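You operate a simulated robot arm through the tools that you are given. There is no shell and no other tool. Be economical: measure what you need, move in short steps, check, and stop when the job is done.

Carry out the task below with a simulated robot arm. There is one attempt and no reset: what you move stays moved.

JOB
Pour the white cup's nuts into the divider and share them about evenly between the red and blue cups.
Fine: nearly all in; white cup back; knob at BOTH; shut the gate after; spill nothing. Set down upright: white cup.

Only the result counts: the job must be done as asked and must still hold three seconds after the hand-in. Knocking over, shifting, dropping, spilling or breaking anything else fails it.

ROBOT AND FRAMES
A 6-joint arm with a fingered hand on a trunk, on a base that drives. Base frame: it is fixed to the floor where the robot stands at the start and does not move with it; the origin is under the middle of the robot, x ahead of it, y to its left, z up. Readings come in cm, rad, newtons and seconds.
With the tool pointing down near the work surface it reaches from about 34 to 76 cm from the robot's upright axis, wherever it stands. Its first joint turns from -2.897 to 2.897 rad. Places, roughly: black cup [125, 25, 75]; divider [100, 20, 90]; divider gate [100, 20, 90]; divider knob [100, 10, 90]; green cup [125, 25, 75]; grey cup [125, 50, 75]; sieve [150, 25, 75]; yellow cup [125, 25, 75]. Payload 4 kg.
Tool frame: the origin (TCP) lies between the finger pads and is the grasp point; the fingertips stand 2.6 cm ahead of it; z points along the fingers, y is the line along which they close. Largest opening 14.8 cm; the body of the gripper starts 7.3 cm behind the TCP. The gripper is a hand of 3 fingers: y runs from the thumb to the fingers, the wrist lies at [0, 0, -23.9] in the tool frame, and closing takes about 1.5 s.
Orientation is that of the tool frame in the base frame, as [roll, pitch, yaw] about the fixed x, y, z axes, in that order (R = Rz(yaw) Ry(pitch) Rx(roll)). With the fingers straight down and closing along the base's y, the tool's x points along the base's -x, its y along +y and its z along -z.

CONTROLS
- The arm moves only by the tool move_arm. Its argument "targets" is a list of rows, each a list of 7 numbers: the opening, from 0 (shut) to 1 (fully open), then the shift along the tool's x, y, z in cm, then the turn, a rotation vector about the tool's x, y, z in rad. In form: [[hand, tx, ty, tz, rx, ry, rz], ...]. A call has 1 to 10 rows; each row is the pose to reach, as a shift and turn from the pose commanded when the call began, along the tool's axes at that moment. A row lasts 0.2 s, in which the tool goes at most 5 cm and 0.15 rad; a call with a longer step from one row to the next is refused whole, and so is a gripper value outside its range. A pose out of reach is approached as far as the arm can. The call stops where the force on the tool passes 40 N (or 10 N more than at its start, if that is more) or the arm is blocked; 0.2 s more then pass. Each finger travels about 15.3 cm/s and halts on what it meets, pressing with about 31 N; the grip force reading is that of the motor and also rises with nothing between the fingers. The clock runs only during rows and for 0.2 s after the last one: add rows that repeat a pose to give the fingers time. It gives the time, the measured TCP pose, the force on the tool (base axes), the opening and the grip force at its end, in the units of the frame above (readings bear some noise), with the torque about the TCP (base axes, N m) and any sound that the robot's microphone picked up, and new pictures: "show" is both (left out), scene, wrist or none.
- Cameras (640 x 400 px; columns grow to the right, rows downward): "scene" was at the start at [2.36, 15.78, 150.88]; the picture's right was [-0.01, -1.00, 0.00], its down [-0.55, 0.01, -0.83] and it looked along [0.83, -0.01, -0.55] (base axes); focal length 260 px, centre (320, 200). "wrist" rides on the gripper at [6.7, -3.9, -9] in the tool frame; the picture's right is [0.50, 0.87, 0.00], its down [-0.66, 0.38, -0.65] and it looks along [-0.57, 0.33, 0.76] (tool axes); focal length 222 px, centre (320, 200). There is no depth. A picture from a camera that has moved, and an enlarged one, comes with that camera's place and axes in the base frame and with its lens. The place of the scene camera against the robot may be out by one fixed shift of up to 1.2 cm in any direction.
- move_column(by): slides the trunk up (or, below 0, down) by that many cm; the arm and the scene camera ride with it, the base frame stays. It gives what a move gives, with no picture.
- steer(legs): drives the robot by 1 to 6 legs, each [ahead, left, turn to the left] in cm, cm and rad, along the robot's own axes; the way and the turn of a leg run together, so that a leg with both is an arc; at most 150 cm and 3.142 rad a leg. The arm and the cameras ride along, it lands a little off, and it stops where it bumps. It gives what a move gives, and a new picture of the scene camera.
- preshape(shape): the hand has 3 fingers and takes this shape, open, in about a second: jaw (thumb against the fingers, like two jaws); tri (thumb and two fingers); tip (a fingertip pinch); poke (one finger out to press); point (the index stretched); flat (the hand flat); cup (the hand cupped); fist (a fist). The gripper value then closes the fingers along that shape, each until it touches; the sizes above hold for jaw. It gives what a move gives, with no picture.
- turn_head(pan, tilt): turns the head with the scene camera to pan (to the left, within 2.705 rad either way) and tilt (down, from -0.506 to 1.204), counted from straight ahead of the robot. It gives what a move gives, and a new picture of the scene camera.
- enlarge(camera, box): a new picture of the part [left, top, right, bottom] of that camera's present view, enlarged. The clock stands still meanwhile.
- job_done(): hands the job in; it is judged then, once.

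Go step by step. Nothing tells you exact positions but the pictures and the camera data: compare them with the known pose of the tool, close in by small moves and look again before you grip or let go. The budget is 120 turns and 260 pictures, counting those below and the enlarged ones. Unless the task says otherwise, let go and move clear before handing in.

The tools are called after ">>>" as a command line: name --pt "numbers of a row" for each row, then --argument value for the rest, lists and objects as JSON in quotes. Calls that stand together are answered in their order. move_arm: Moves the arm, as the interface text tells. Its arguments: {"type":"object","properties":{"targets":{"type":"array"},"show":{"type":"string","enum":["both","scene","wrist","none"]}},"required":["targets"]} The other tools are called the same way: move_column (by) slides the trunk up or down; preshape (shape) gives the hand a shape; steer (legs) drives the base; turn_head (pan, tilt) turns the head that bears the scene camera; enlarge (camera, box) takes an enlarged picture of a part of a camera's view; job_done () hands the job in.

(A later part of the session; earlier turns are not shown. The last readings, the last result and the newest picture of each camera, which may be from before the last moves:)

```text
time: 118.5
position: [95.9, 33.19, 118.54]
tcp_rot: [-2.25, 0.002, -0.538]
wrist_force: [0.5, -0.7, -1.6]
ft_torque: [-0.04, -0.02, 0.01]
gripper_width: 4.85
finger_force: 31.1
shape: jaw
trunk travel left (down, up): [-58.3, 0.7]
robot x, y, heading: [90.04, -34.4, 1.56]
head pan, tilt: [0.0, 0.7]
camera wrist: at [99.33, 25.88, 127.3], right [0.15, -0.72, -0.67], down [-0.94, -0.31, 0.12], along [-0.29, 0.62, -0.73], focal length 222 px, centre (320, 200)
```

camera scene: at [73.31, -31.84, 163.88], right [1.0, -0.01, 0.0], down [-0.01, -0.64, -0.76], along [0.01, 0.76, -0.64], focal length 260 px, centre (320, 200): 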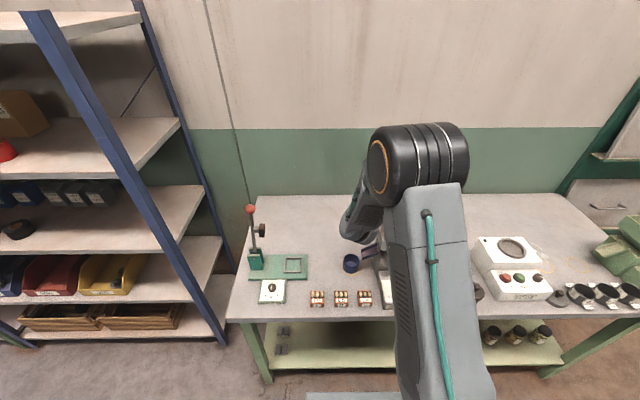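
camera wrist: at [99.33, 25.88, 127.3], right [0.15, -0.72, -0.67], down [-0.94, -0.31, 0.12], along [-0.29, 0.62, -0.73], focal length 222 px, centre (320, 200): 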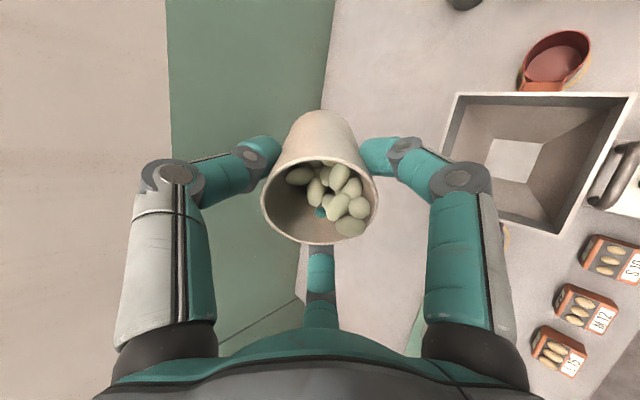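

I'll bring the cup nearly upright, drive back 14 cm, and later retry the pour with a lower trunk and a more extended arm so the wrist has range.

>>> move_arm --pt "0.1 0 0 0 -0.1 0 0" --pt "0.1 0 0 0 -0.2 0 0" --pt "0.1 0 0 0 -0.3 0 0" --pt "0.1 0 0 0 -0.4 0 0" --pt "0.1 0 0 0 -0.5 0 0" --pt "0.1 0 0 0 -0.5 0 0" --show "none"

>>> steer --legs '[[-14, 0, 0]]'

>>> move_arm --pt "0.1 0 0 0 0.1 0 0" --pt "0.1 0 0 0 0.2 0 0" --pt "0.1 0 0 0 0.3 0 0" --pt "0.1 0 0 0 0.4 0 0" --pt "0.1 0 0 0 0.5 0 0" --pt "0.1 0 0 0 0.6 0 0" --pt "0.1 0 0 0 0.65 0 0" --show "wrist"

```text
time: 119.9
position: [95.92, 33.08, 118.53]
tcp_rot: [-2.75, 0.002, -0.541]
wrist_force: [0.2, 0.4, -0.9]
ft_torque: [-0.03, 0.0, -0.02]
gripper_width: 4.8
finger_force: 30.9
shape: jaw
trunk travel left (down, up): [-58.3, 0.7]
robot x, y, heading: [89.81, -34.56, 1.558]
head pan, tilt: [0.0, 0.7]
```

```text
time: 121.2
position: [95.69, 19.38, 118.59]
tcp_rot: [-2.749, 0.002, -0.538]
wrist_force: [1.0, 0.3, -0.7]
ft_torque: [0.01, -0.01, 0.02]
gripper_width: 4.79
finger_force: 31.0
shape: jaw
trunk travel left (down, up): [-58.3, 0.7]
robot x, y, heading: [90.0, -48.08, 1.555]
head pan, tilt: [0.0, 0.7]
camera scene: at [73.15, -45.6, 163.88], right [1.0, -0.01, 0.0], down [-0.01, -0.64, -0.77], along [0.01, 0.77, -0.64], focal length 260 px, centre (320, 200)
```

scene: 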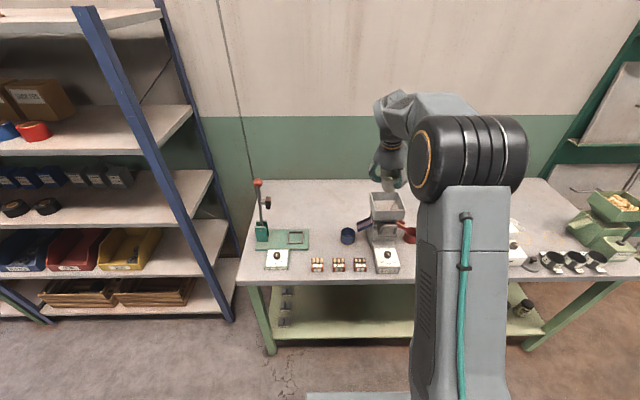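

```text
time: 122.8
position: [95.67, 19.44, 118.61]
tcp_rot: [-2.099, 0.0, -0.54]
wrist_force: [-0.5, 0.4, -0.9]
ft_torque: [-0.04, 0.0, 0.0]
gripper_width: 4.78
finger_force: 30.8
shape: jaw
trunk travel left (down, up): [-58.3, 0.7]
robot x, y, heading: [89.96, -48.2, 1.559]
head pan, tilt: [0.0, 0.7]
camera wrist: at [98.57, 11.06, 126.49], right [0.2, -0.63, -0.75], down [-0.95, -0.31, 0.0], along [-0.24, 0.71, -0.66], focal length 222 px, centre (320, 200)
```

wrist: 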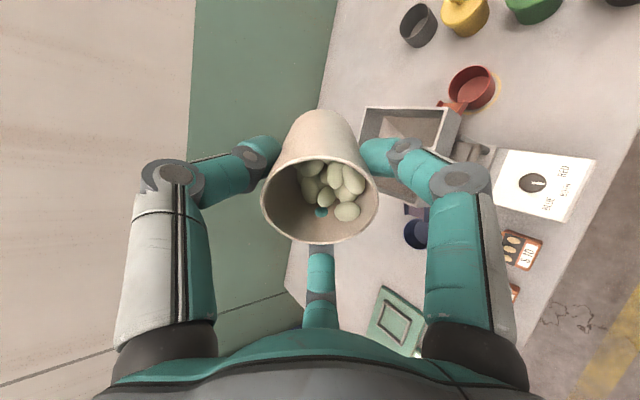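

Nuts are stable at 60°. I'll raise the arm 20 cm, then lower the trunk 20.

>>> move_arm --pt "0.1 0 -2.9 -1.7 0 0 0" --pt "0.1 0 -5.8 -3.4 0 0 0" --pt "0.1 0 -8.6 -5 0 0 0" --pt "0.1 0 -11.5 -6.7 0 0 0" --pt "0.1 0 -14.4 -8.4 0 0 0" --pt "0.1 0 -17.3 -10.1 0 0 0" --pt "0.1 0 -17.3 -10.1 0 0 0" --show "none"

>>> move_column --by -18

>>> enlarge --camera "scene" --box '[300, 60, 500, 300]'

```text
time: 124.4
position: [95.64, 19.38, 138.66]
tcp_rot: [-2.1, 0.004, -0.54]
wrist_force: [0.6, -1.0, -1.1]
ft_torque: [-0.03, 0.03, 0.02]
gripper_width: 4.77
finger_force: 31.2
shape: jaw
trunk travel left (down, up): [-58.3, 0.7]
robot x, y, heading: [89.76, -48.1, 1.557]
head pan, tilt: [0.0, 0.7]
```

```text
time: 126.4
position: [95.7, 19.41, 120.68]
tcp_rot: [-2.1, 0.002, -0.539]
wrist_force: [0.7, -0.5, -1.1]
ft_torque: [-0.03, 0.04, 0.0]
gripper_width: 4.78
finger_force: 31.4
shape: jaw
trunk travel left (down, up): [-40.3, 18.7]
robot x, y, heading: [89.8, -48.29, 1.556]
head pan, tilt: [0.0, 0.7]
```

```text
1.67 times, centred on (400, 180) of scene
camera zoom: at [73.16, -45.52, 145.88], right [1.0, -0.01, 0.0], down [-0.01, -0.64, -0.76], along [0.01, 0.76, -0.64], focal length 433 px, centre (187, 233)
```

zoom: 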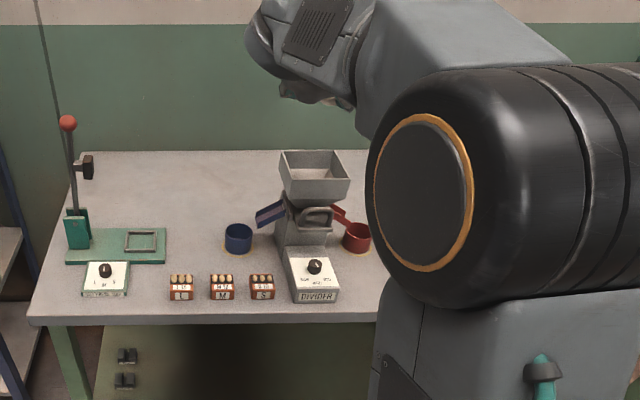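

I'll use the base for most of the approach so the arm stays comfortable, then finish with the arm.

>>> steer --legs '[[0, -5, 0], [6, 0, 0]]'

>>> move_arm --pt "0.1 -0.6 0.4 2 0 0 0" --pt "0.1 -1.2 0.9 4 0 0 0" --pt "0.1 -1.8 1.3 6 0 0 0" --pt "0.1 -1.8 1.3 6 0 0 0" --show "wrist"

```text
time: 127.9
position: [100.79, 25.39, 120.59]
tcp_rot: [-2.099, 0.0, -0.54]
wrist_force: [0.0, -0.2, -0.7]
ft_torque: [0.0, 0.03, -0.02]
gripper_width: 4.81
finger_force: 30.7
shape: jaw
trunk travel left (down, up): [-40.3, 18.7]
robot x, y, heading: [94.94, -41.63, 1.563]
head pan, tilt: [0.0, 0.7]
camera scene: at [78.22, -39.56, 145.88], right [1.0, -0.01, 0.0], down [-0.01, -0.64, -0.76], along [0.01, 0.76, -0.64], focal length 260 px, centre (320, 200)
```

scene: 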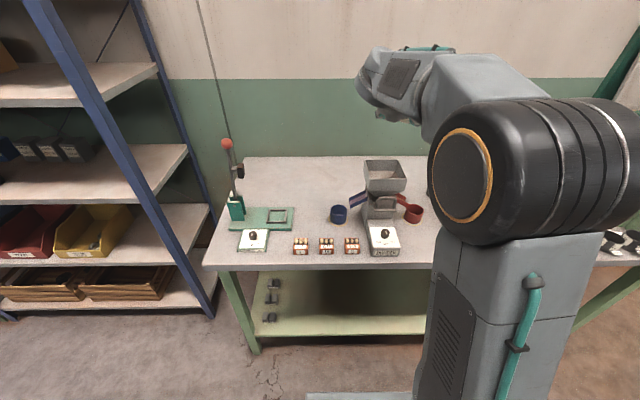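

```text
time: 128.9
position: [101.52, 30.3, 116.52]
tcp_rot: [-2.101, 0.001, -0.539]
wrist_force: [0.5, 0.1, -0.5]
ft_torque: [-0.05, 0.04, 0.0]
gripper_width: 4.81
finger_force: 30.8
shape: jaw
trunk travel left (down, up): [-40.3, 18.7]
robot x, y, heading: [94.85, -42.34, 1.556]
head pan, tilt: [0.0, 0.7]
camera wrist: at [104.36, 21.86, 124.28], right [0.2, -0.63, -0.75], down [-0.95, -0.31, 0.0], along [-0.24, 0.71, -0.66], focal length 222 px, centre (320, 200)
```

wrist: 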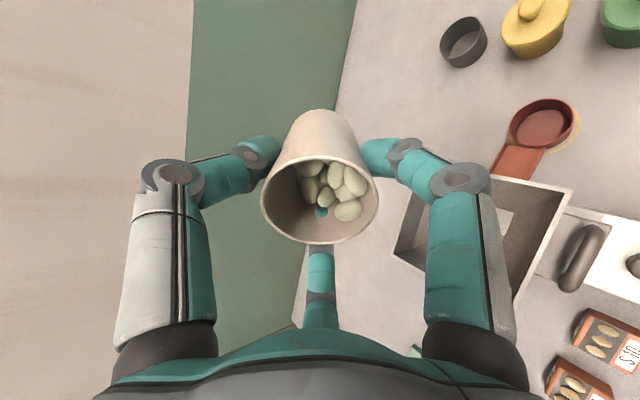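

In position. I'll tilt on in short calls and watch for the limit.

>>> move_arm --pt "0.1 0 0 0 0.06 0 0" --pt "0.1 0 0 0 0.12 0 0" --pt "0.1 0 0 0 0.18 0 0" --pt "0.1 0 0 0 0.24 0 0" --pt "0.1 0 0 0 0.3 0 0" --show "wrist"

```text
time: 130.1
position: [101.6, 30.2, 116.46]
tcp_rot: [-1.799, 0.001, -0.539]
wrist_force: [0.7, 0.1, -0.2]
ft_torque: [0.0, 0.03, -0.03]
gripper_width: 4.77
finger_force: 30.9
shape: jaw
trunk travel left (down, up): [-40.3, 18.7]
robot x, y, heading: [94.65, -41.75, 1.564]
head pan, tilt: [0.0, 0.7]
camera wrist: at [103.29, 20.0, 122.21], right [0.33, -0.42, -0.84], down [-0.93, -0.28, -0.22], along [-0.15, 0.86, -0.49], focal length 222 px, centre (320, 200)
```

wrist: 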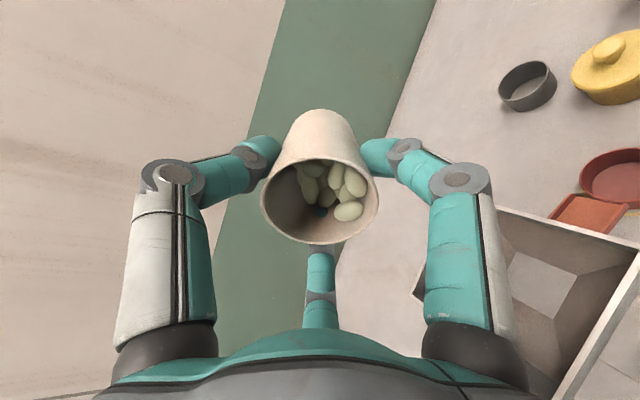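

>>> move_arm --pt "0.1 0 0 0 0.05 0 0" --pt "0.1 0 0 0 0.1 0 0" --pt "0.1 0 0 0 0.15 0 0" --pt "0.1 0 0 0 0.2 0 0" --pt "0.1 0 0 0 0.2 0 0" --show "wrist"

```text
time: 131.3
position: [101.65, 30.14, 116.45]
tcp_rot: [-1.599, 0.001, -0.54]
wrist_force: [0.8, -0.5, -0.5]
ft_torque: [0.01, 0.0, 0.02]
gripper_width: 4.79
finger_force: 30.9
shape: jaw
trunk travel left (down, up): [-40.3, 18.7]
robot x, y, heading: [94.87, -41.74, 1.557]
head pan, tilt: [0.0, 0.7]
camera wrist: at [102.8, 19.12, 120.56], right [0.42, -0.28, -0.87], down [-0.9, -0.23, -0.36], along [-0.1, 0.93, -0.35], focal length 222 px, centre (320, 200)
```

wrist: 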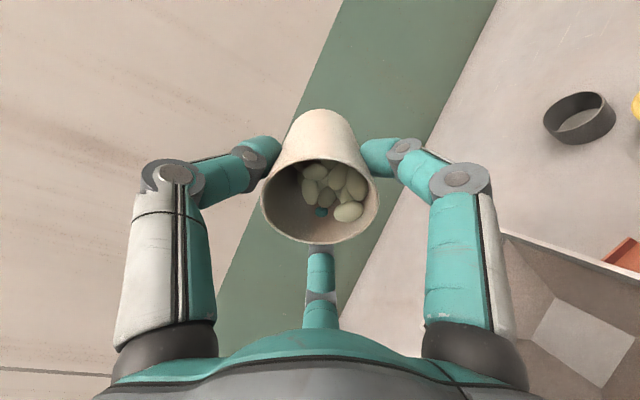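

The arm tracks well, now at 88°. I'll go slowly past horizontal.

>>> move_arm --pt "0.1 0 0 0 0.05 0 0" --pt "0.1 0 0 0 0.1 0 0" --pt "0.1 0 0 0 0.15 0 0" --pt "0.1 0 0 0 0.2 0 0" --pt "0.1 0 0 0 0.25 0 0" --pt "0.1 0 0 0 0.25 0 0" --show "wrist"

```text
time: 132.7
position: [101.54, 30.24, 116.43]
tcp_rot: [-1.349, 0.002, -0.54]
wrist_force: [0.5, 0.8, 0.6]
ft_torque: [0.0, 0.02, 0.03]
gripper_width: 4.77
finger_force: 31.1
shape: jaw
trunk travel left (down, up): [-40.3, 18.7]
robot x, y, heading: [94.94, -41.99, 1.557]
head pan, tilt: [0.0, 0.7]
camera wrist: at [102.39, 18.52, 118.16], right [0.53, -0.09, -0.85], down [-0.85, -0.14, -0.51], along [-0.07, 0.99, -0.15], focal length 222 px, centre (320, 200)
```

wrist: 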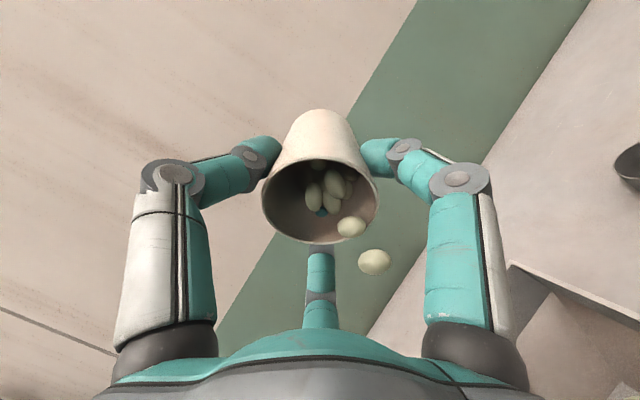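

Nuts are starting to fall. I'll hold and look at the hopper.

>>> move_arm --pt "0.1 0 0 0 0.02 0 0" --pt "0.1 0 0 0 0.04 0 0" --pt "0.1 0 0 0 0.06 0 0"

>>> enlarge --camera "scene" --box '[310, 100, 450, 280]'

```text
time: 133.5
position: [101.43, 30.15, 116.4]
tcp_rot: [-1.314, 0.003, -0.542]
wrist_force: [-0.3, -0.3, -0.4]
ft_torque: [-0.03, 0.04, 0.04]
gripper_width: 4.78
finger_force: 31.2
shape: jaw
trunk travel left (down, up): [-40.3, 18.7]
robot x, y, heading: [94.8, -42.31, 1.558]
head pan, tilt: [0.0, 0.7]
camera scene: at [78.22, -39.57, 145.88], right [1.0, -0.01, 0.0], down [-0.01, -0.64, -0.76], along [0.01, 0.76, -0.64], focal length 260 px, centre (320, 200)
camera wrist: at [102.25, 18.44, 117.81], right [0.54, -0.07, -0.84], down [-0.84, -0.12, -0.53], along [-0.06, 0.99, -0.12], focal length 222 px, centre (320, 200)
```

scene: 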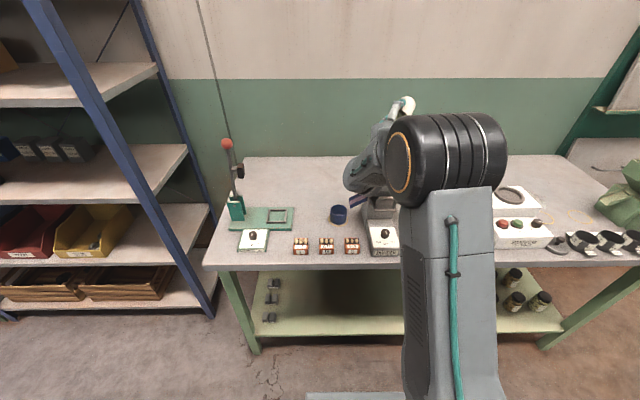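
wrist: 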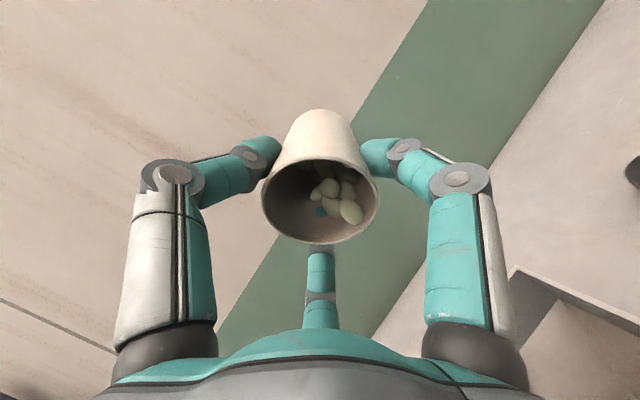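

```text
2.22 times, centred on (380, 190) of scene
camera zoom: at [78.22, -39.57, 145.88], right [1.0, -0.01, 0.0], down [-0.01, -0.64, -0.76], along [0.01, 0.76, -0.64], focal length 577 px, centre (187, 222)
```

zoom: 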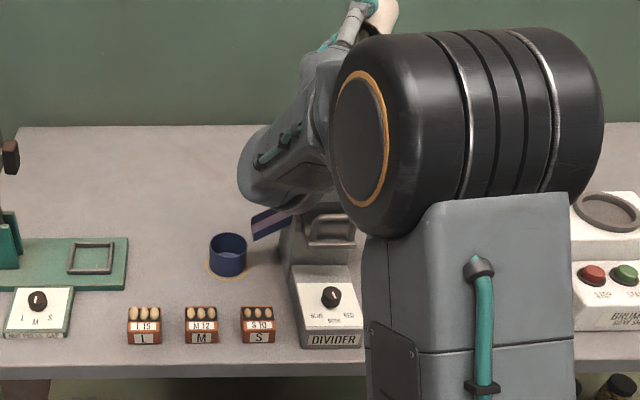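

Falling nuts are heading into the hopper and nothing is on the bench. I'll tilt further, slowly.

>>> move_arm --pt "0.1 0 0 0 0.05 0 0" --pt "0.1 0 0 0 0.1 0 0" --pt "0.1 0 0 0 0.15 0 0" --pt "0.1 0 0 0 0.15 0 0" --pt "0.1 0 0 0 0.15 0 0" --show "wrist"

>>> move_arm --pt "0.1 0 0 0 0.05 0 0" --pt "0.1 0 0 0 0.1 0 0" --pt "0.1 0 0 0 0.15 0 0" --pt "0.1 0 0 0 0.15 0 0" --pt "0.1 0 0 0 0.15 0 0" --show "wrist"

```text
time: 134.7
position: [100.0, 31.11, 117.9]
tcp_rot: [-1.259, 0.006, -0.558]
wrist_force: [-0.2, 0.9, 0.4]
ft_torque: [0.0, 0.03, 0.0]
gripper_width: 4.79
finger_force: 31.1
shape: jaw
out of reach, approached as far as the arm can: row 1, 2, 3, 4, 5
trunk travel left (down, up): [-40.3, 18.7]
robot x, y, heading: [95.01, -42.19, 1.554]
head pan, tilt: [0.0, 0.7]
camera wrist: at [100.66, 19.24, 118.77], right [0.56, -0.04, -0.83], down [-0.83, -0.08, -0.56], along [-0.05, 1.0, -0.08], focal length 222 px, centre (320, 200)
```

wrist: 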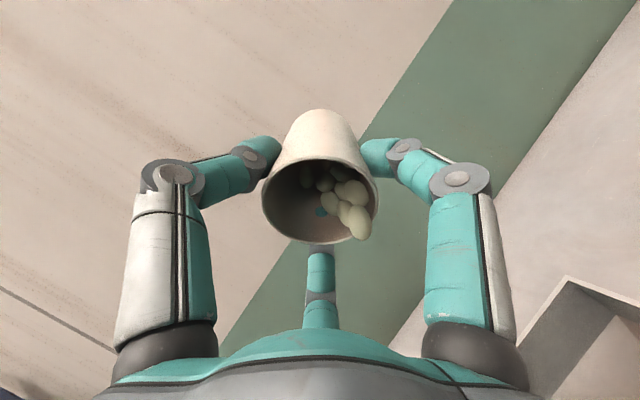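

```text
time: 135.9
position: [99.26, 31.66, 118.95]
tcp_rot: [-1.226, 0.01, -0.568]
wrist_force: [0.6, 0.8, -0.3]
ft_torque: [-0.03, -0.01, 0.0]
gripper_width: 4.79
finger_force: 31.0
shape: jaw
out of reach, approached as far as the arm can: row 1, 2, 3, 4, 5
trunk travel left (down, up): [-40.3, 18.7]
robot x, y, heading: [95.18, -42.51, 1.566]
head pan, tilt: [0.0, 0.7]
camera wrist: at [99.56, 19.85, 119.4], right [0.57, -0.02, -0.82], down [-0.82, -0.06, -0.57], along [-0.04, 1.0, -0.04], focal length 222 px, centre (320, 200)
```

wrist: 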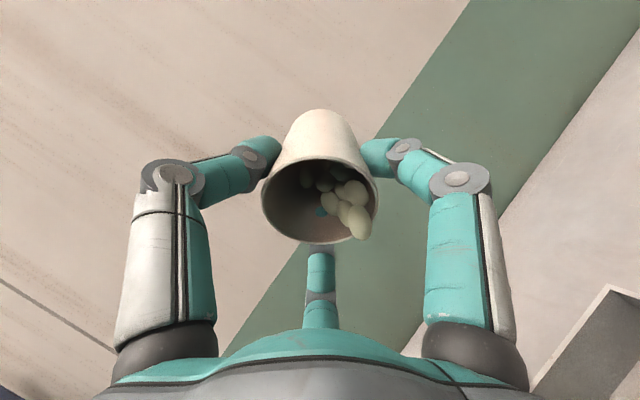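

The wrist is at its limit again at 110°, with several nuts left. The lip is still over the hopper, so I'll back the base 5 cm (the lip stays over the hopper) to free some wrist range.

>>> steer --legs '[[-5, -1.5, 0]]'

>>> move_arm --pt "0.1 0 0 0 0 0 0" --show "wrist"

```text
time: 136.8
position: [100.5, 26.63, 118.93]
tcp_rot: [-1.225, 0.011, -0.565]
wrist_force: [-0.5, 0.1, -0.6]
ft_torque: [-0.02, 0.0, 0.01]
gripper_width: 4.79
finger_force: 31.2
shape: jaw
trunk travel left (down, up): [-40.3, 18.7]
robot x, y, heading: [96.28, -46.84, 1.554]
head pan, tilt: [0.0, 0.7]
camera scene: at [79.66, -44.67, 145.88], right [1.0, -0.01, 0.0], down [-0.01, -0.64, -0.76], along [0.01, 0.76, -0.64], focal length 260 px, centre (320, 200)
```

scene: 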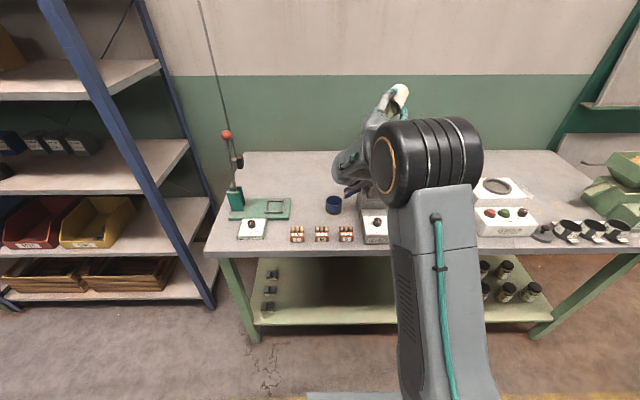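

```text
time: 137.2
position: [100.47, 26.68, 118.91]
tcp_rot: [-1.225, 0.011, -0.567]
wrist_force: [0.5, -0.5, -1.2]
ft_torque: [0.01, 0.0, 0.0]
gripper_width: 4.79
finger_force: 30.6
shape: jaw
trunk travel left (down, up): [-40.3, 18.7]
robot x, y, heading: [96.25, -46.88, 1.559]
head pan, tilt: [0.0, 0.7]
camera wrist: at [100.94, 14.78, 119.41], right [0.57, -0.02, -0.82], down [-0.82, -0.06, -0.57], along [-0.04, 1.0, -0.04], focal length 222 px, centre (320, 200)
```

wrist: 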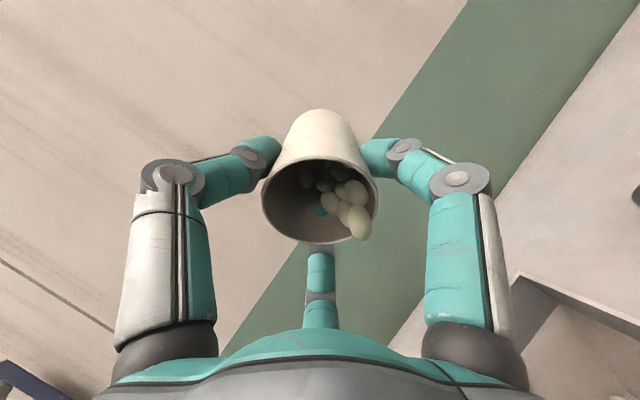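

>>> move_arm --pt "0.1 -0.4 1 0.9 0 0 0" --pt "0.1 -0.8 2 1.8 0 0 0" --pt "0.1 -1.2 2.9 2.6 0 0 0" --pt "0.1 -1.2 2.9 2.6 0 0 0" --show "none"

>>> move_arm --pt "0.1 0 0 0 0.05 0 0" --pt "0.1 0 0 0 0.1 0 0" --pt "0.1 0 0 0 0.1 0 0" --show "wrist"

```text
time: 138.2
position: [101.18, 30.31, 117.06]
tcp_rot: [-1.225, 0.011, -0.564]
wrist_force: [0.1, -0.1, -1.0]
ft_torque: [0.01, 0.0, 0.02]
gripper_width: 4.78
finger_force: 31.0
shape: jaw
trunk travel left (down, up): [-40.3, 18.7]
robot x, y, heading: [96.53, -46.85, 1.563]
head pan, tilt: [0.0, 0.7]
```

```text
time: 139.1
position: [100.45, 31.01, 118.0]
tcp_rot: [-1.19, 0.018, -0.576]
wrist_force: [0.0, 0.6, -0.1]
ft_torque: [0.01, -0.01, -0.01]
gripper_width: 4.78
finger_force: 30.7
shape: jaw
out of reach, approached as far as the arm can: row 1, 2, 3
trunk travel left (down, up): [-40.3, 18.7]
robot x, y, heading: [96.27, -46.87, 1.559]
head pan, tilt: [0.0, 0.7]
camera wrist: at [100.72, 19.13, 118.18], right [0.58, 0.0, -0.81], down [-0.81, -0.03, -0.58], along [-0.03, 1.0, -0.01], focal length 222 px, centre (320, 200)
```

wrist: 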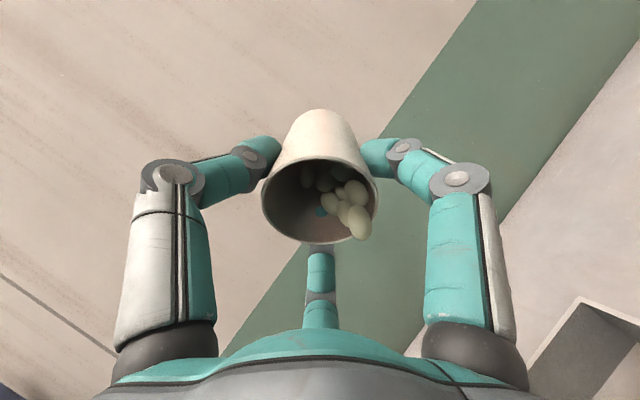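

The joint limit stays near 112°. I'll shake the cup gently here, with small in-and-out and roll motions, to dislodge the remaining nuts into the hopper below.

>>> move_arm --pt "0.1 0 0 -1.0 0 0 0.1" --pt "0.1 0 0 1.0 0 0 -0.04" --pt "0.1 0 0 -1.0 0 0 0.1" --pt "0.1 0 0 1.0 0 0 -0.04" --pt "0.1 0 0 -1.0 0 0 0.1" --pt "0.1 0 0 1.0 0 0 0" --pt "0.1 0 0 0 0 0 0" --show "wrist"

```text
time: 140.7
position: [100.45, 30.88, 118.03]
tcp_rot: [-1.189, 0.016, -0.577]
wrist_force: [0.6, -0.1, 0.7]
ft_torque: [-0.02, 0.01, 0.05]
gripper_width: 4.75
finger_force: 31.9
shape: jaw
trunk travel left (down, up): [-40.3, 18.7]
robot x, y, heading: [96.51, -47.13, 1.558]
head pan, tilt: [0.0, 0.7]
camera wrist: at [100.77, 19.11, 118.13], right [0.58, 0.0, -0.81], down [-0.81, -0.03, -0.58], along [-0.03, 1.0, -0.01], focal length 222 px, centre (320, 200)
```

wrist: 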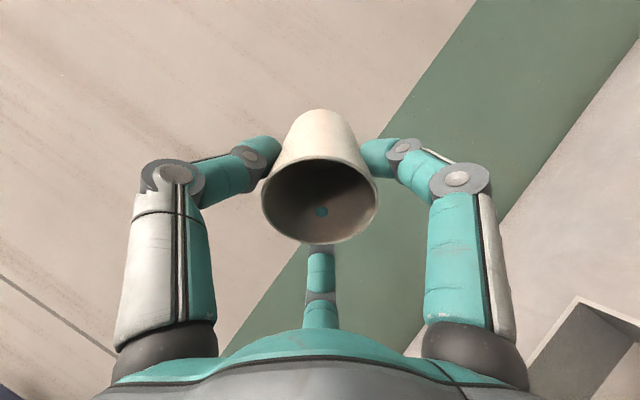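

The cup now looks empty. I'll check the cup, hopper and bench.

>>> enlarge --camera "wrist" --box '[250, 140, 390, 260]'

>>> enlarge --camera "scene" --box '[220, 130, 420, 260]'

```text
3.33 times, centred on (320, 200) of wrist
camera zoom: at [100.77, 19.11, 118.13], right [0.58, 0.0, -0.81], down [-0.81, -0.03, -0.58], along [-0.03, 1.0, -0.01], focal length 740 px, centre (320, 200)
```

zoom: 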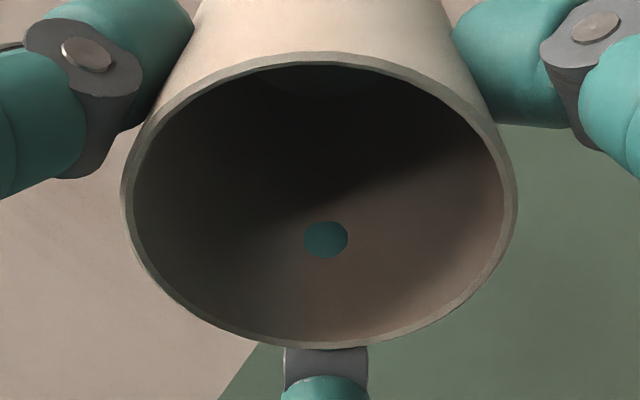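

```text
3.08 times, centred on (320, 195) of scene
camera zoom: at [79.68, -44.65, 145.88], right [1.0, -0.01, 0.0], down [-0.01, -0.64, -0.76], along [0.01, 0.76, -0.64], focal length 799 px, centre (320, 215)
```

zoom: 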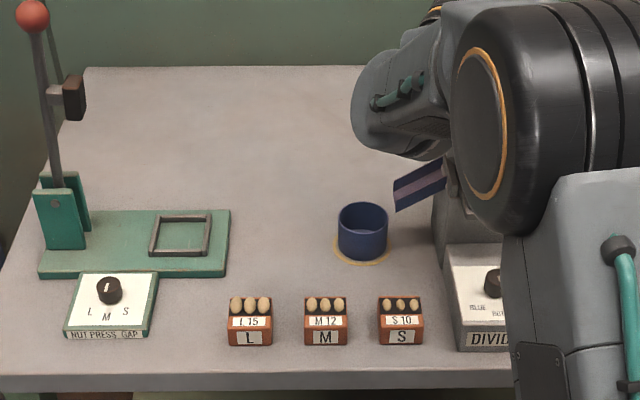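

The cup is empty. I'll back the base away from the divider, then bring the cup upright again.

>>> steer --legs '[[-14, 0, 0]]'

>>> move_arm --pt "0.1 0 0 0 -0.15 0 0" --pt "0.1 0 0 0 -0.3 0 0" --pt "0.1 0 0 0 -0.45 0 0" --pt "0.1 0 0 0 -0.6 0 0" --pt "0.1 0 0 0 -0.75 0 0" --pt "0.1 0 0 0 -0.9 0 0" --pt "0.1 0 0 0 -0.9 0 0"

>>> enlarge --camera "scene" --box '[300, 130, 460, 260]'

```text
time: 142.0
position: [100.33, 16.91, 118.11]
tcp_rot: [-1.192, 0.016, -0.577]
wrist_force: [0.7, 1.2, 0.2]
ft_torque: [-0.01, 0.02, 0.0]
gripper_width: 4.77
finger_force: 31.1
shape: jaw
trunk travel left (down, up): [-40.3, 18.7]
robot x, y, heading: [95.88, -61.25, 1.559]
head pan, tilt: [0.0, 0.7]
camera scene: at [79.5, -58.8, 145.88], right [1.0, -0.01, 0.0], down [-0.01, -0.64, -0.76], along [0.01, 0.76, -0.64], focal length 260 px, centre (320, 200)
```

scene: 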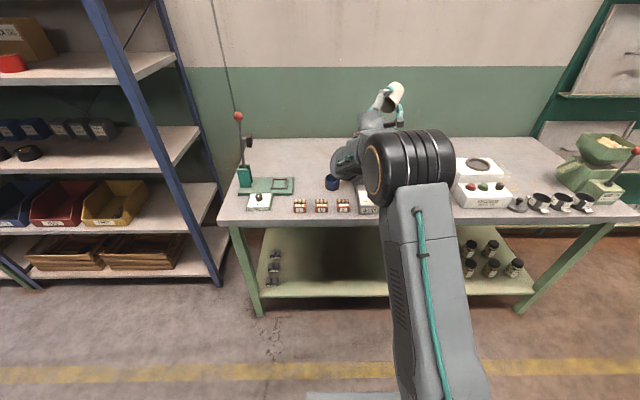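

```text
time: 143.6
position: [100.24, 16.83, 118.03]
tcp_rot: [-2.092, 0.015, -0.578]
wrist_force: [-0.3, 0.0, -1.1]
ft_torque: [-0.02, -0.01, 0.03]
gripper_width: 4.76
finger_force: 30.8
shape: jaw
trunk travel left (down, up): [-40.3, 18.7]
robot x, y, heading: [96.39, -61.46, 1.559]
head pan, tilt: [0.0, 0.7]
camera scene: at [79.5, -58.8, 145.88], right [1.0, -0.01, 0.0], down [-0.01, -0.64, -0.76], along [0.01, 0.76, -0.64], focal length 260 px, centre (320, 200)
camera wrist: at [102.9, 8.19, 125.76], right [0.17, -0.63, -0.76], down [-0.96, -0.28, 0.01], along [-0.21, 0.73, -0.65], focal length 222 px, centre (320, 200)
```

scene: 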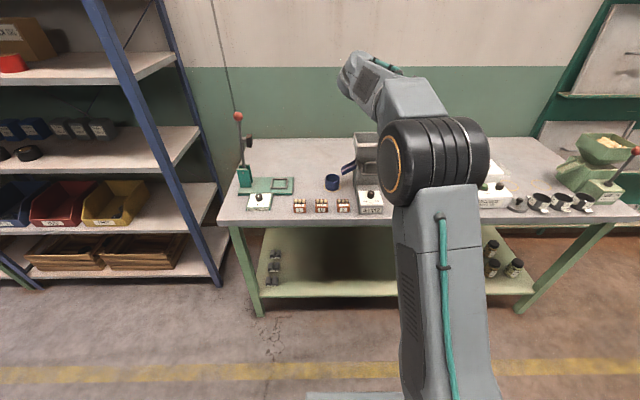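
wrist: 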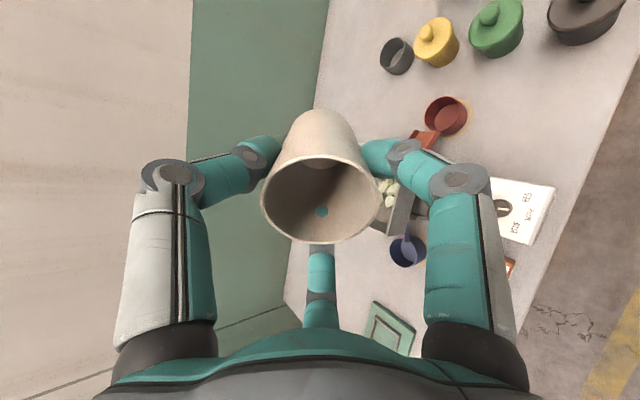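

```text
3.08 times, centred on (380, 195) of scene
camera zoom: at [79.5, -58.8, 145.88], right [1.0, -0.01, 0.0], down [-0.01, -0.64, -0.76], along [0.01, 0.76, -0.64], focal length 799 px, centre (135, 215)
```

zoom: 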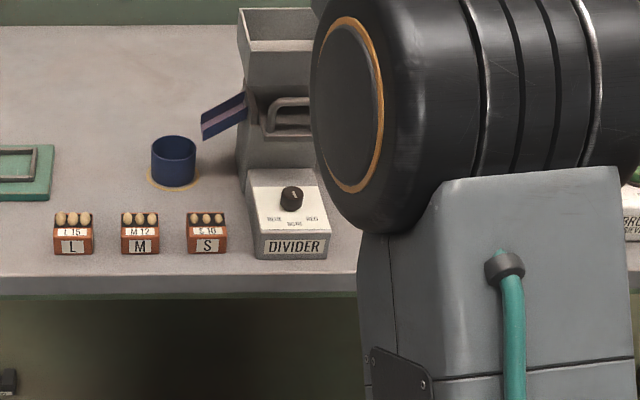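

The nuts are in the hopper. Now I'll return the white cup: raise the trunk, pull the arm in, and level the cup.

>>> enlarge --camera "wrist" --box '[340, 90, 540, 290]'

>>> move_column --by 18

>>> move_arm --pt "0.1 1.5 3.8 -0.6 0 0 0" --pt "0.1 3 7.6 -1.2 0 0 0" --pt "0.1 4.6 11.4 -1.8 0 0 0" --pt "0.1 6.1 15.2 -2.4 0 0 0" --pt "0.1 7.7 19 -3 0 0 0" --pt "0.1 9.3 22.7 -3.4 0 0 0" --pt "0.1 9.3 22.7 -3.4 0 0 0" --show "none"

>>> move_arm --pt "0.1 0 0 0 -0.14 0 0" --pt "0.1 0 0 0 -0.28 0 0" --pt "0.1 0 0 0 -0.42 0 0" --pt "0.1 0 0 0 -0.56 0 0" --pt "0.1 0 0 0 -0.7 0 0" --pt "0.1 0 0 0 -0.84 0 0" --pt "0.1 0 0 0 -0.98 0 0" --pt "0.1 0 0 0 -1.05 0 0" --pt "0.1 0 0 0 -1.05 0 0" --show "scene"

```text
2.00 times, centred on (440, 190) of wrist
camera zoom: at [102.9, 8.19, 125.76], right [0.17, -0.63, -0.76], down [-0.96, -0.28, 0.01], along [-0.21, 0.73, -0.65], focal length 444 px, centre (80, 220)
```

zoom: 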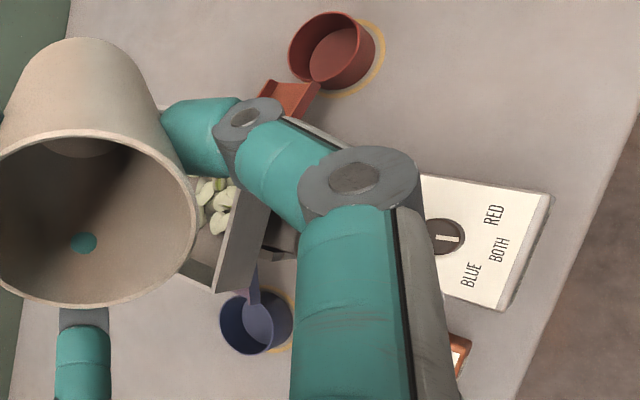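

```text
time: 145.6
position: [100.27, 16.81, 136.07]
tcp_rot: [-2.089, 0.015, -0.578]
wrist_force: [-0.4, -0.1, 0.2]
ft_torque: [0.02, 0.01, 0.0]
gripper_width: 4.76
finger_force: 31.3
shape: jaw
trunk travel left (down, up): [-58.3, 0.7]
robot x, y, heading: [95.78, -61.04, 1.556]
head pan, tilt: [0.0, 0.7]
```

```text
time: 147.2
position: [100.19, 0.1, 117.98]
tcp_rot: [-2.088, 0.015, -0.578]
wrist_force: [-1.0, -0.5, 0.3]
ft_torque: [-0.03, 0.0, -0.01]
gripper_width: 4.76
finger_force: 31.0
shape: jaw
trunk travel left (down, up): [-58.3, 0.7]
robot x, y, heading: [96.4, -61.41, 1.56]
head pan, tilt: [0.0, 0.7]
```

```text
time: 149.2
position: [98.26, -0.82, 116.53]
tcp_rot: [-3.128, 0.012, -0.591]
wrist_force: [0.9, -1.2, -0.4]
ft_torque: [0.02, 0.01, -0.02]
gripper_width: 4.74
finger_force: 31.3
shape: jaw
out of reach, approached as far as the arm can: row 8, 9
trunk travel left (down, up): [-58.3, 0.7]
robot x, y, heading: [95.94, -61.06, 1.558]
head pan, tilt: [0.0, 0.7]
camera scene: at [79.48, -58.81, 163.88], right [1.0, -0.01, 0.0], down [-0.01, -0.64, -0.76], along [0.01, 0.76, -0.64], focal length 260 px, centre (320, 200)
```

scene: 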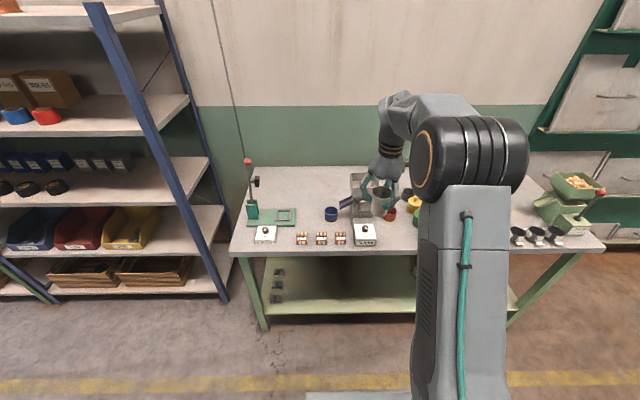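

The cup is upright. I'll drive back to where it came from.

>>> steer --legs '[[0, 44, 0], [13, 0, 0]]'

>>> move_column --by -12

>>> move_arm --pt "0.1 0 0 0 -0.013 -0.01 0" --pt "0.1 0 0 0 -0.013 -0.01 0"

```text
time: 152.7
position: [54.66, 12.69, 116.69]
tcp_rot: [-3.126, 0.009, -0.592]
wrist_force: [0.0, 0.1, -1.4]
ft_torque: [0.0, -0.01, 0.02]
gripper_width: 4.73
finger_force: 30.5
shape: jaw
trunk travel left (down, up): [-58.3, 0.7]
robot x, y, heading: [52.3, -48.03, 1.557]
head pan, tilt: [0.0, 0.7]
camera scene: at [35.84, -45.31, 163.88], right [1.0, -0.01, 0.0], down [-0.01, -0.64, -0.76], along [0.01, 0.76, -0.64], focal length 260 px, centre (320, 200)
```

scene: 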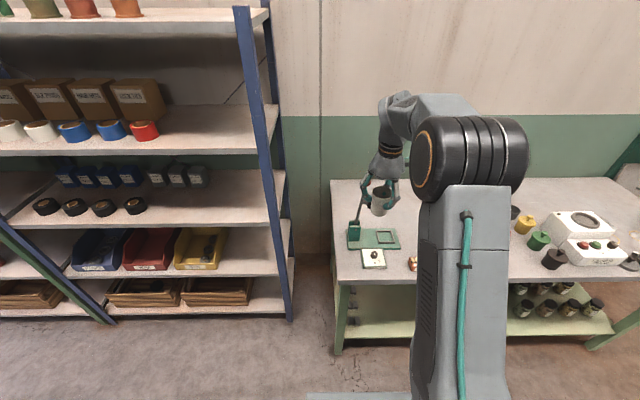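

```text
time: 154.2
position: [54.73, 12.58, 104.61]
tcp_rot: [-3.129, 0.012, -0.592]
wrist_force: [0.0, 0.1, -0.5]
ft_torque: [0.0, 0.0, 0.0]
gripper_width: 4.72
finger_force: 31.0
shape: jaw
trunk travel left (down, up): [-46.3, 12.7]
robot x, y, heading: [52.47, -47.81, 1.556]
head pan, tilt: [0.0, 0.7]
```

```text
time: 154.8
position: [54.67, 12.52, 104.63]
tcp_rot: [-3.133, 0.02, -0.598]
wrist_force: [-1.1, 0.7, -0.2]
ft_torque: [0.0, -0.02, 0.04]
gripper_width: 4.75
finger_force: 30.9
shape: jaw
trunk travel left (down, up): [-46.3, 12.7]
robot x, y, heading: [52.69, -47.76, 1.556]
head pan, tilt: [0.0, 0.7]
camera scene: at [35.84, -45.4, 151.88], right [1.0, -0.01, 0.0], down [-0.01, -0.64, -0.76], along [0.01, 0.76, -0.64], focal length 260 px, centre (320, 200)
camera wrist: at [62.5, 11.83, 113.41], right [-0.07, -1.0, -0.02], down [-0.75, 0.04, 0.66], along [-0.66, 0.06, -0.75], focal length 222 px, centre (320, 200)
```

scene: 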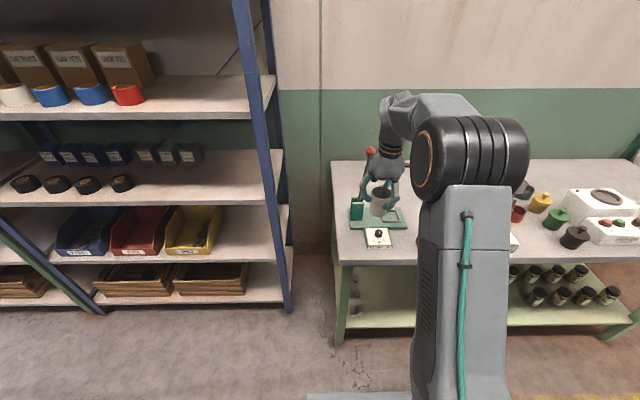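
wrist: 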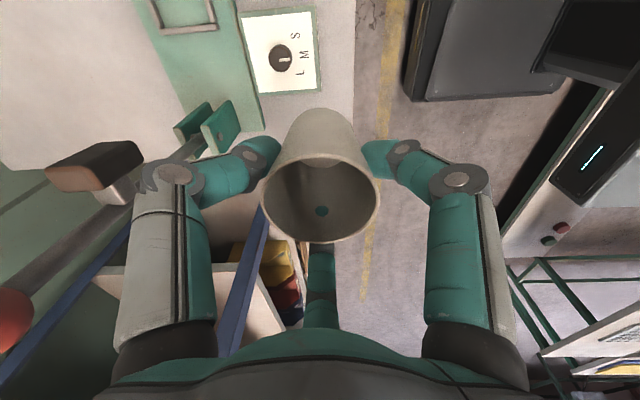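

>>> move_arm --pt "0.1 -2 0.7 2.5 0 0.01 0" --pt "0.1 -4 1.4 5 -0.008 0.02 0" --pt "0.1 -6.2 2.2 7.5 -0.008 0.02 0" --pt "0.1 -6.2 2.2 10 -0.008 0.02 0" --pt "0.1 -6.2 2.2 12 -0.008 0.02 0" --pt "0.1 -6.2 2.2 12 -0.008 0.02 0"

>>> enlarge --camera "scene" --box '[320, 150, 440, 270]'

```text
time: 156.2
position: [48.03, 14.33, 92.72]
tcp_rot: [3.134, 0.002, -0.591]
wrist_force: [0.0, 0.5, -0.2]
ft_torque: [0.02, 0.03, -0.01]
gripper_width: 4.72
finger_force: 30.8
shape: jaw
trunk travel left (down, up): [-46.3, 12.7]
robot x, y, heading: [52.41, -47.79, 1.557]
head pan, tilt: [0.0, 0.7]
camera scene: at [35.84, -45.38, 151.88], right [1.0, -0.01, 0.0], down [-0.01, -0.64, -0.76], along [0.01, 0.76, -0.64], focal length 260 px, centre (320, 200)
camera wrist: at [56.0, 13.88, 101.6], right [-0.07, -1.0, 0.0], down [-0.75, 0.05, 0.66], along [-0.66, 0.04, -0.75], focal length 222 px, centre (320, 200)
```

scene: 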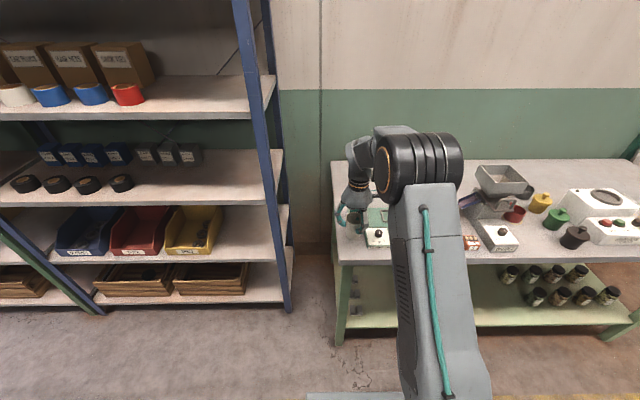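
wrist: 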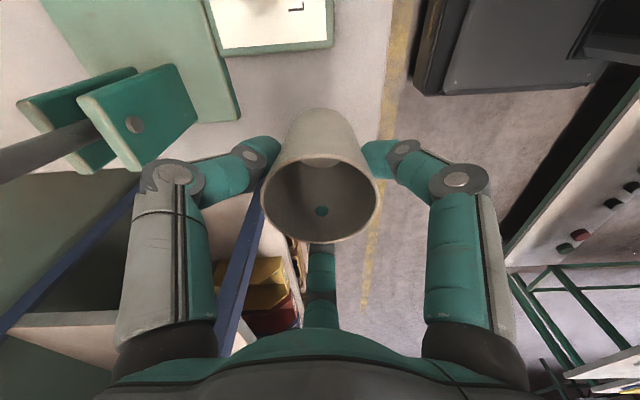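

```text
3.33 times, centred on (380, 210) of scene
camera zoom: at [35.84, -45.38, 151.88], right [1.0, -0.01, 0.0], down [-0.01, -0.64, -0.76], along [0.01, 0.76, -0.64], focal length 866 px, centre (120, 167)
```

zoom: 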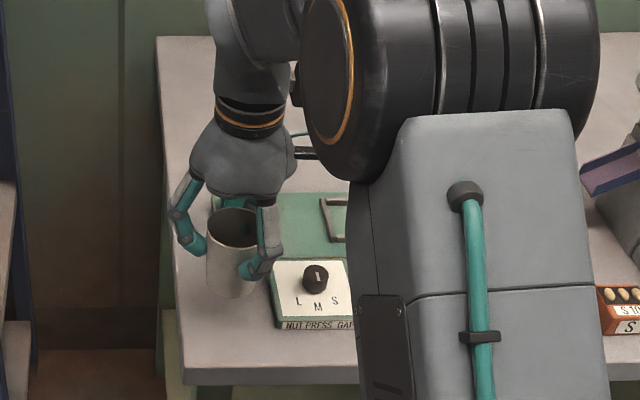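

Positioned above the original spot. I'll lower until it touches.

>>> move_arm --pt "0.1 0.25 -0.17 2 0.007 0 0" --pt "0.1 0.25 -0.17 4 0.007 0 0" --pt "0.1 0.25 -0.17 5.2 0.007 0 0" --pt "0.1 0.25 -0.17 5.2 0.007 0 0" --show "none"

>>> move_arm --pt "0.1 0 0 0.2 0 0 0" --pt "0.1 0 0 0.4 0 0 0" --pt "0.1 0 0 0.5 0 0 0"

>>> enlarge --camera "scene" --box '[320, 150, 440, 270]'

```text
time: 157.2
position: [48.24, 14.27, 87.61]
tcp_rot: [-3.141, 0.002, -0.593]
wrist_force: [0.5, 0.1, -0.6]
ft_torque: [0.03, -0.02, 0.01]
gripper_width: 4.73
finger_force: 30.7
shape: jaw
trunk travel left (down, up): [-46.3, 12.7]
robot x, y, heading: [52.85, -47.82, 1.554]
head pan, tilt: [0.0, 0.7]
```

```text
time: 158.0
position: [48.37, 14.22, 87.06]
tcp_rot: [3.139, 0.0, -0.593]
wrist_force: [0.1, -0.3, 0.0]
ft_torque: [0.02, 0.01, -0.02]
gripper_width: 4.76
finger_force: 31.1
shape: jaw
trunk travel left (down, up): [-46.3, 12.7]
robot x, y, heading: [52.63, -47.51, 1.556]
head pan, tilt: [0.0, 0.7]
camera scene: at [35.84, -45.39, 151.88], right [1.0, -0.01, 0.0], down [-0.01, -0.64, -0.76], along [0.01, 0.76, -0.64], focal length 260 px, centre (320, 200)
camera wrist: at [56.19, 13.85, 96.04], right [-0.07, -1.0, 0.0], down [-0.75, 0.05, 0.65], along [-0.65, 0.04, -0.76], focal length 222 px, centre (320, 200)
```

scene: 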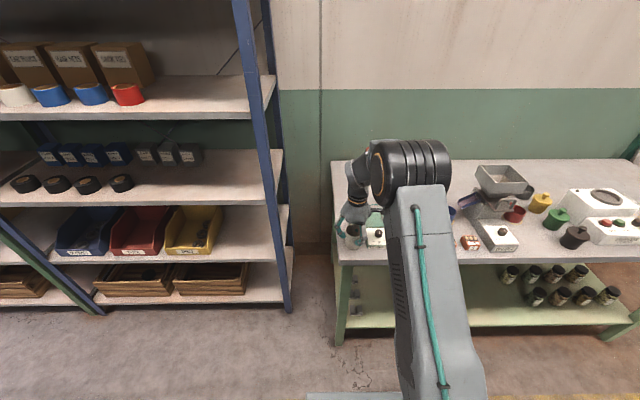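
wrist: 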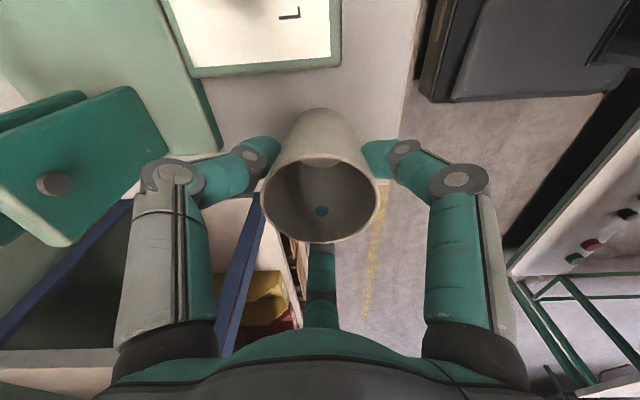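

```text
3.33 times, centred on (380, 210) of scene
camera zoom: at [35.84, -45.39, 151.88], right [1.0, -0.01, 0.0], down [-0.01, -0.64, -0.76], along [0.01, 0.76, -0.64], focal length 866 px, centre (120, 167)
```

zoom: 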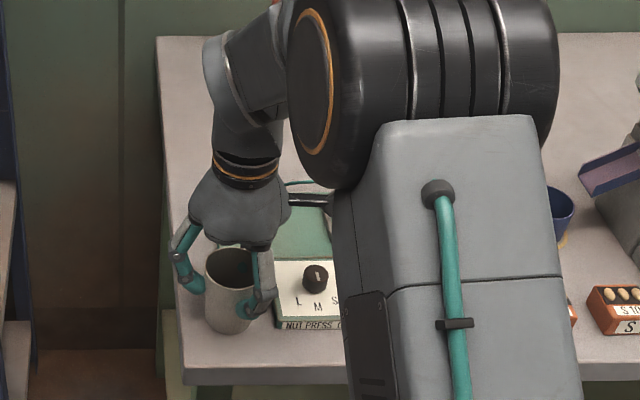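

Not touching yet. A few more millimetres.

>>> move_arm --pt "0.1 0 0 0.1 0 0 0" --pt "0.1 0 0 0.2 0 0 0" --pt "0.1 0 0 0.3 0 0 0" --show "none"

```text
time: 158.8
position: [48.44, 14.33, 86.83]
tcp_rot: [-3.141, 0.002, -0.59]
wrist_force: [0.5, 0.0, 0.0]
ft_torque: [-0.01, 0.02, 0.01]
gripper_width: 4.75
finger_force: 30.7
shape: jaw
trunk travel left (down, up): [-46.3, 12.7]
robot x, y, heading: [52.55, -47.91, 1.559]
head pan, tilt: [0.0, 0.7]
```

>>> move_arm --pt "0.1 0 0 0.1 0 0 0" --pt "0.1 0 0 0.2 0 0 0" --pt "0.1 0 0 0.2 0 0 0" --show "wrist"

```text
time: 159.6
position: [48.5, 14.29, 86.75]
tcp_rot: [-3.14, 0.003, -0.591]
wrist_force: [1.1, -0.2, 12.0]
ft_torque: [0.09, -0.07, -0.02]
gripper_width: 4.73
finger_force: 30.6
shape: jaw
trunk travel left (down, up): [-46.3, 12.7]
robot x, y, heading: [52.83, -48.1, 1.558]
head pan, tilt: [0.0, 0.7]
camera wrist: at [56.21, 13.78, 95.62], right [-0.07, -1.0, 0.0], down [-0.75, 0.05, 0.65], along [-0.65, 0.05, -0.76], focal length 222 px, centre (320, 200)
```

wrist: 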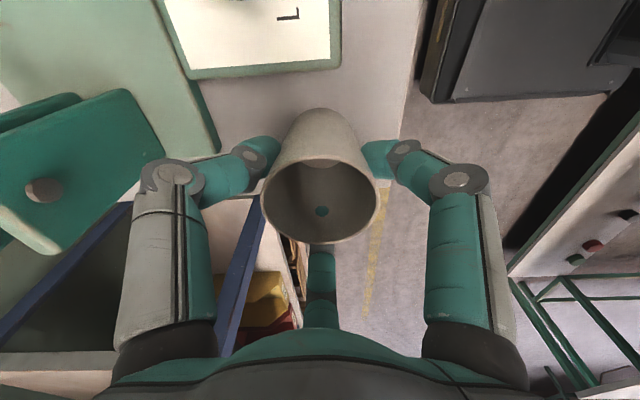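

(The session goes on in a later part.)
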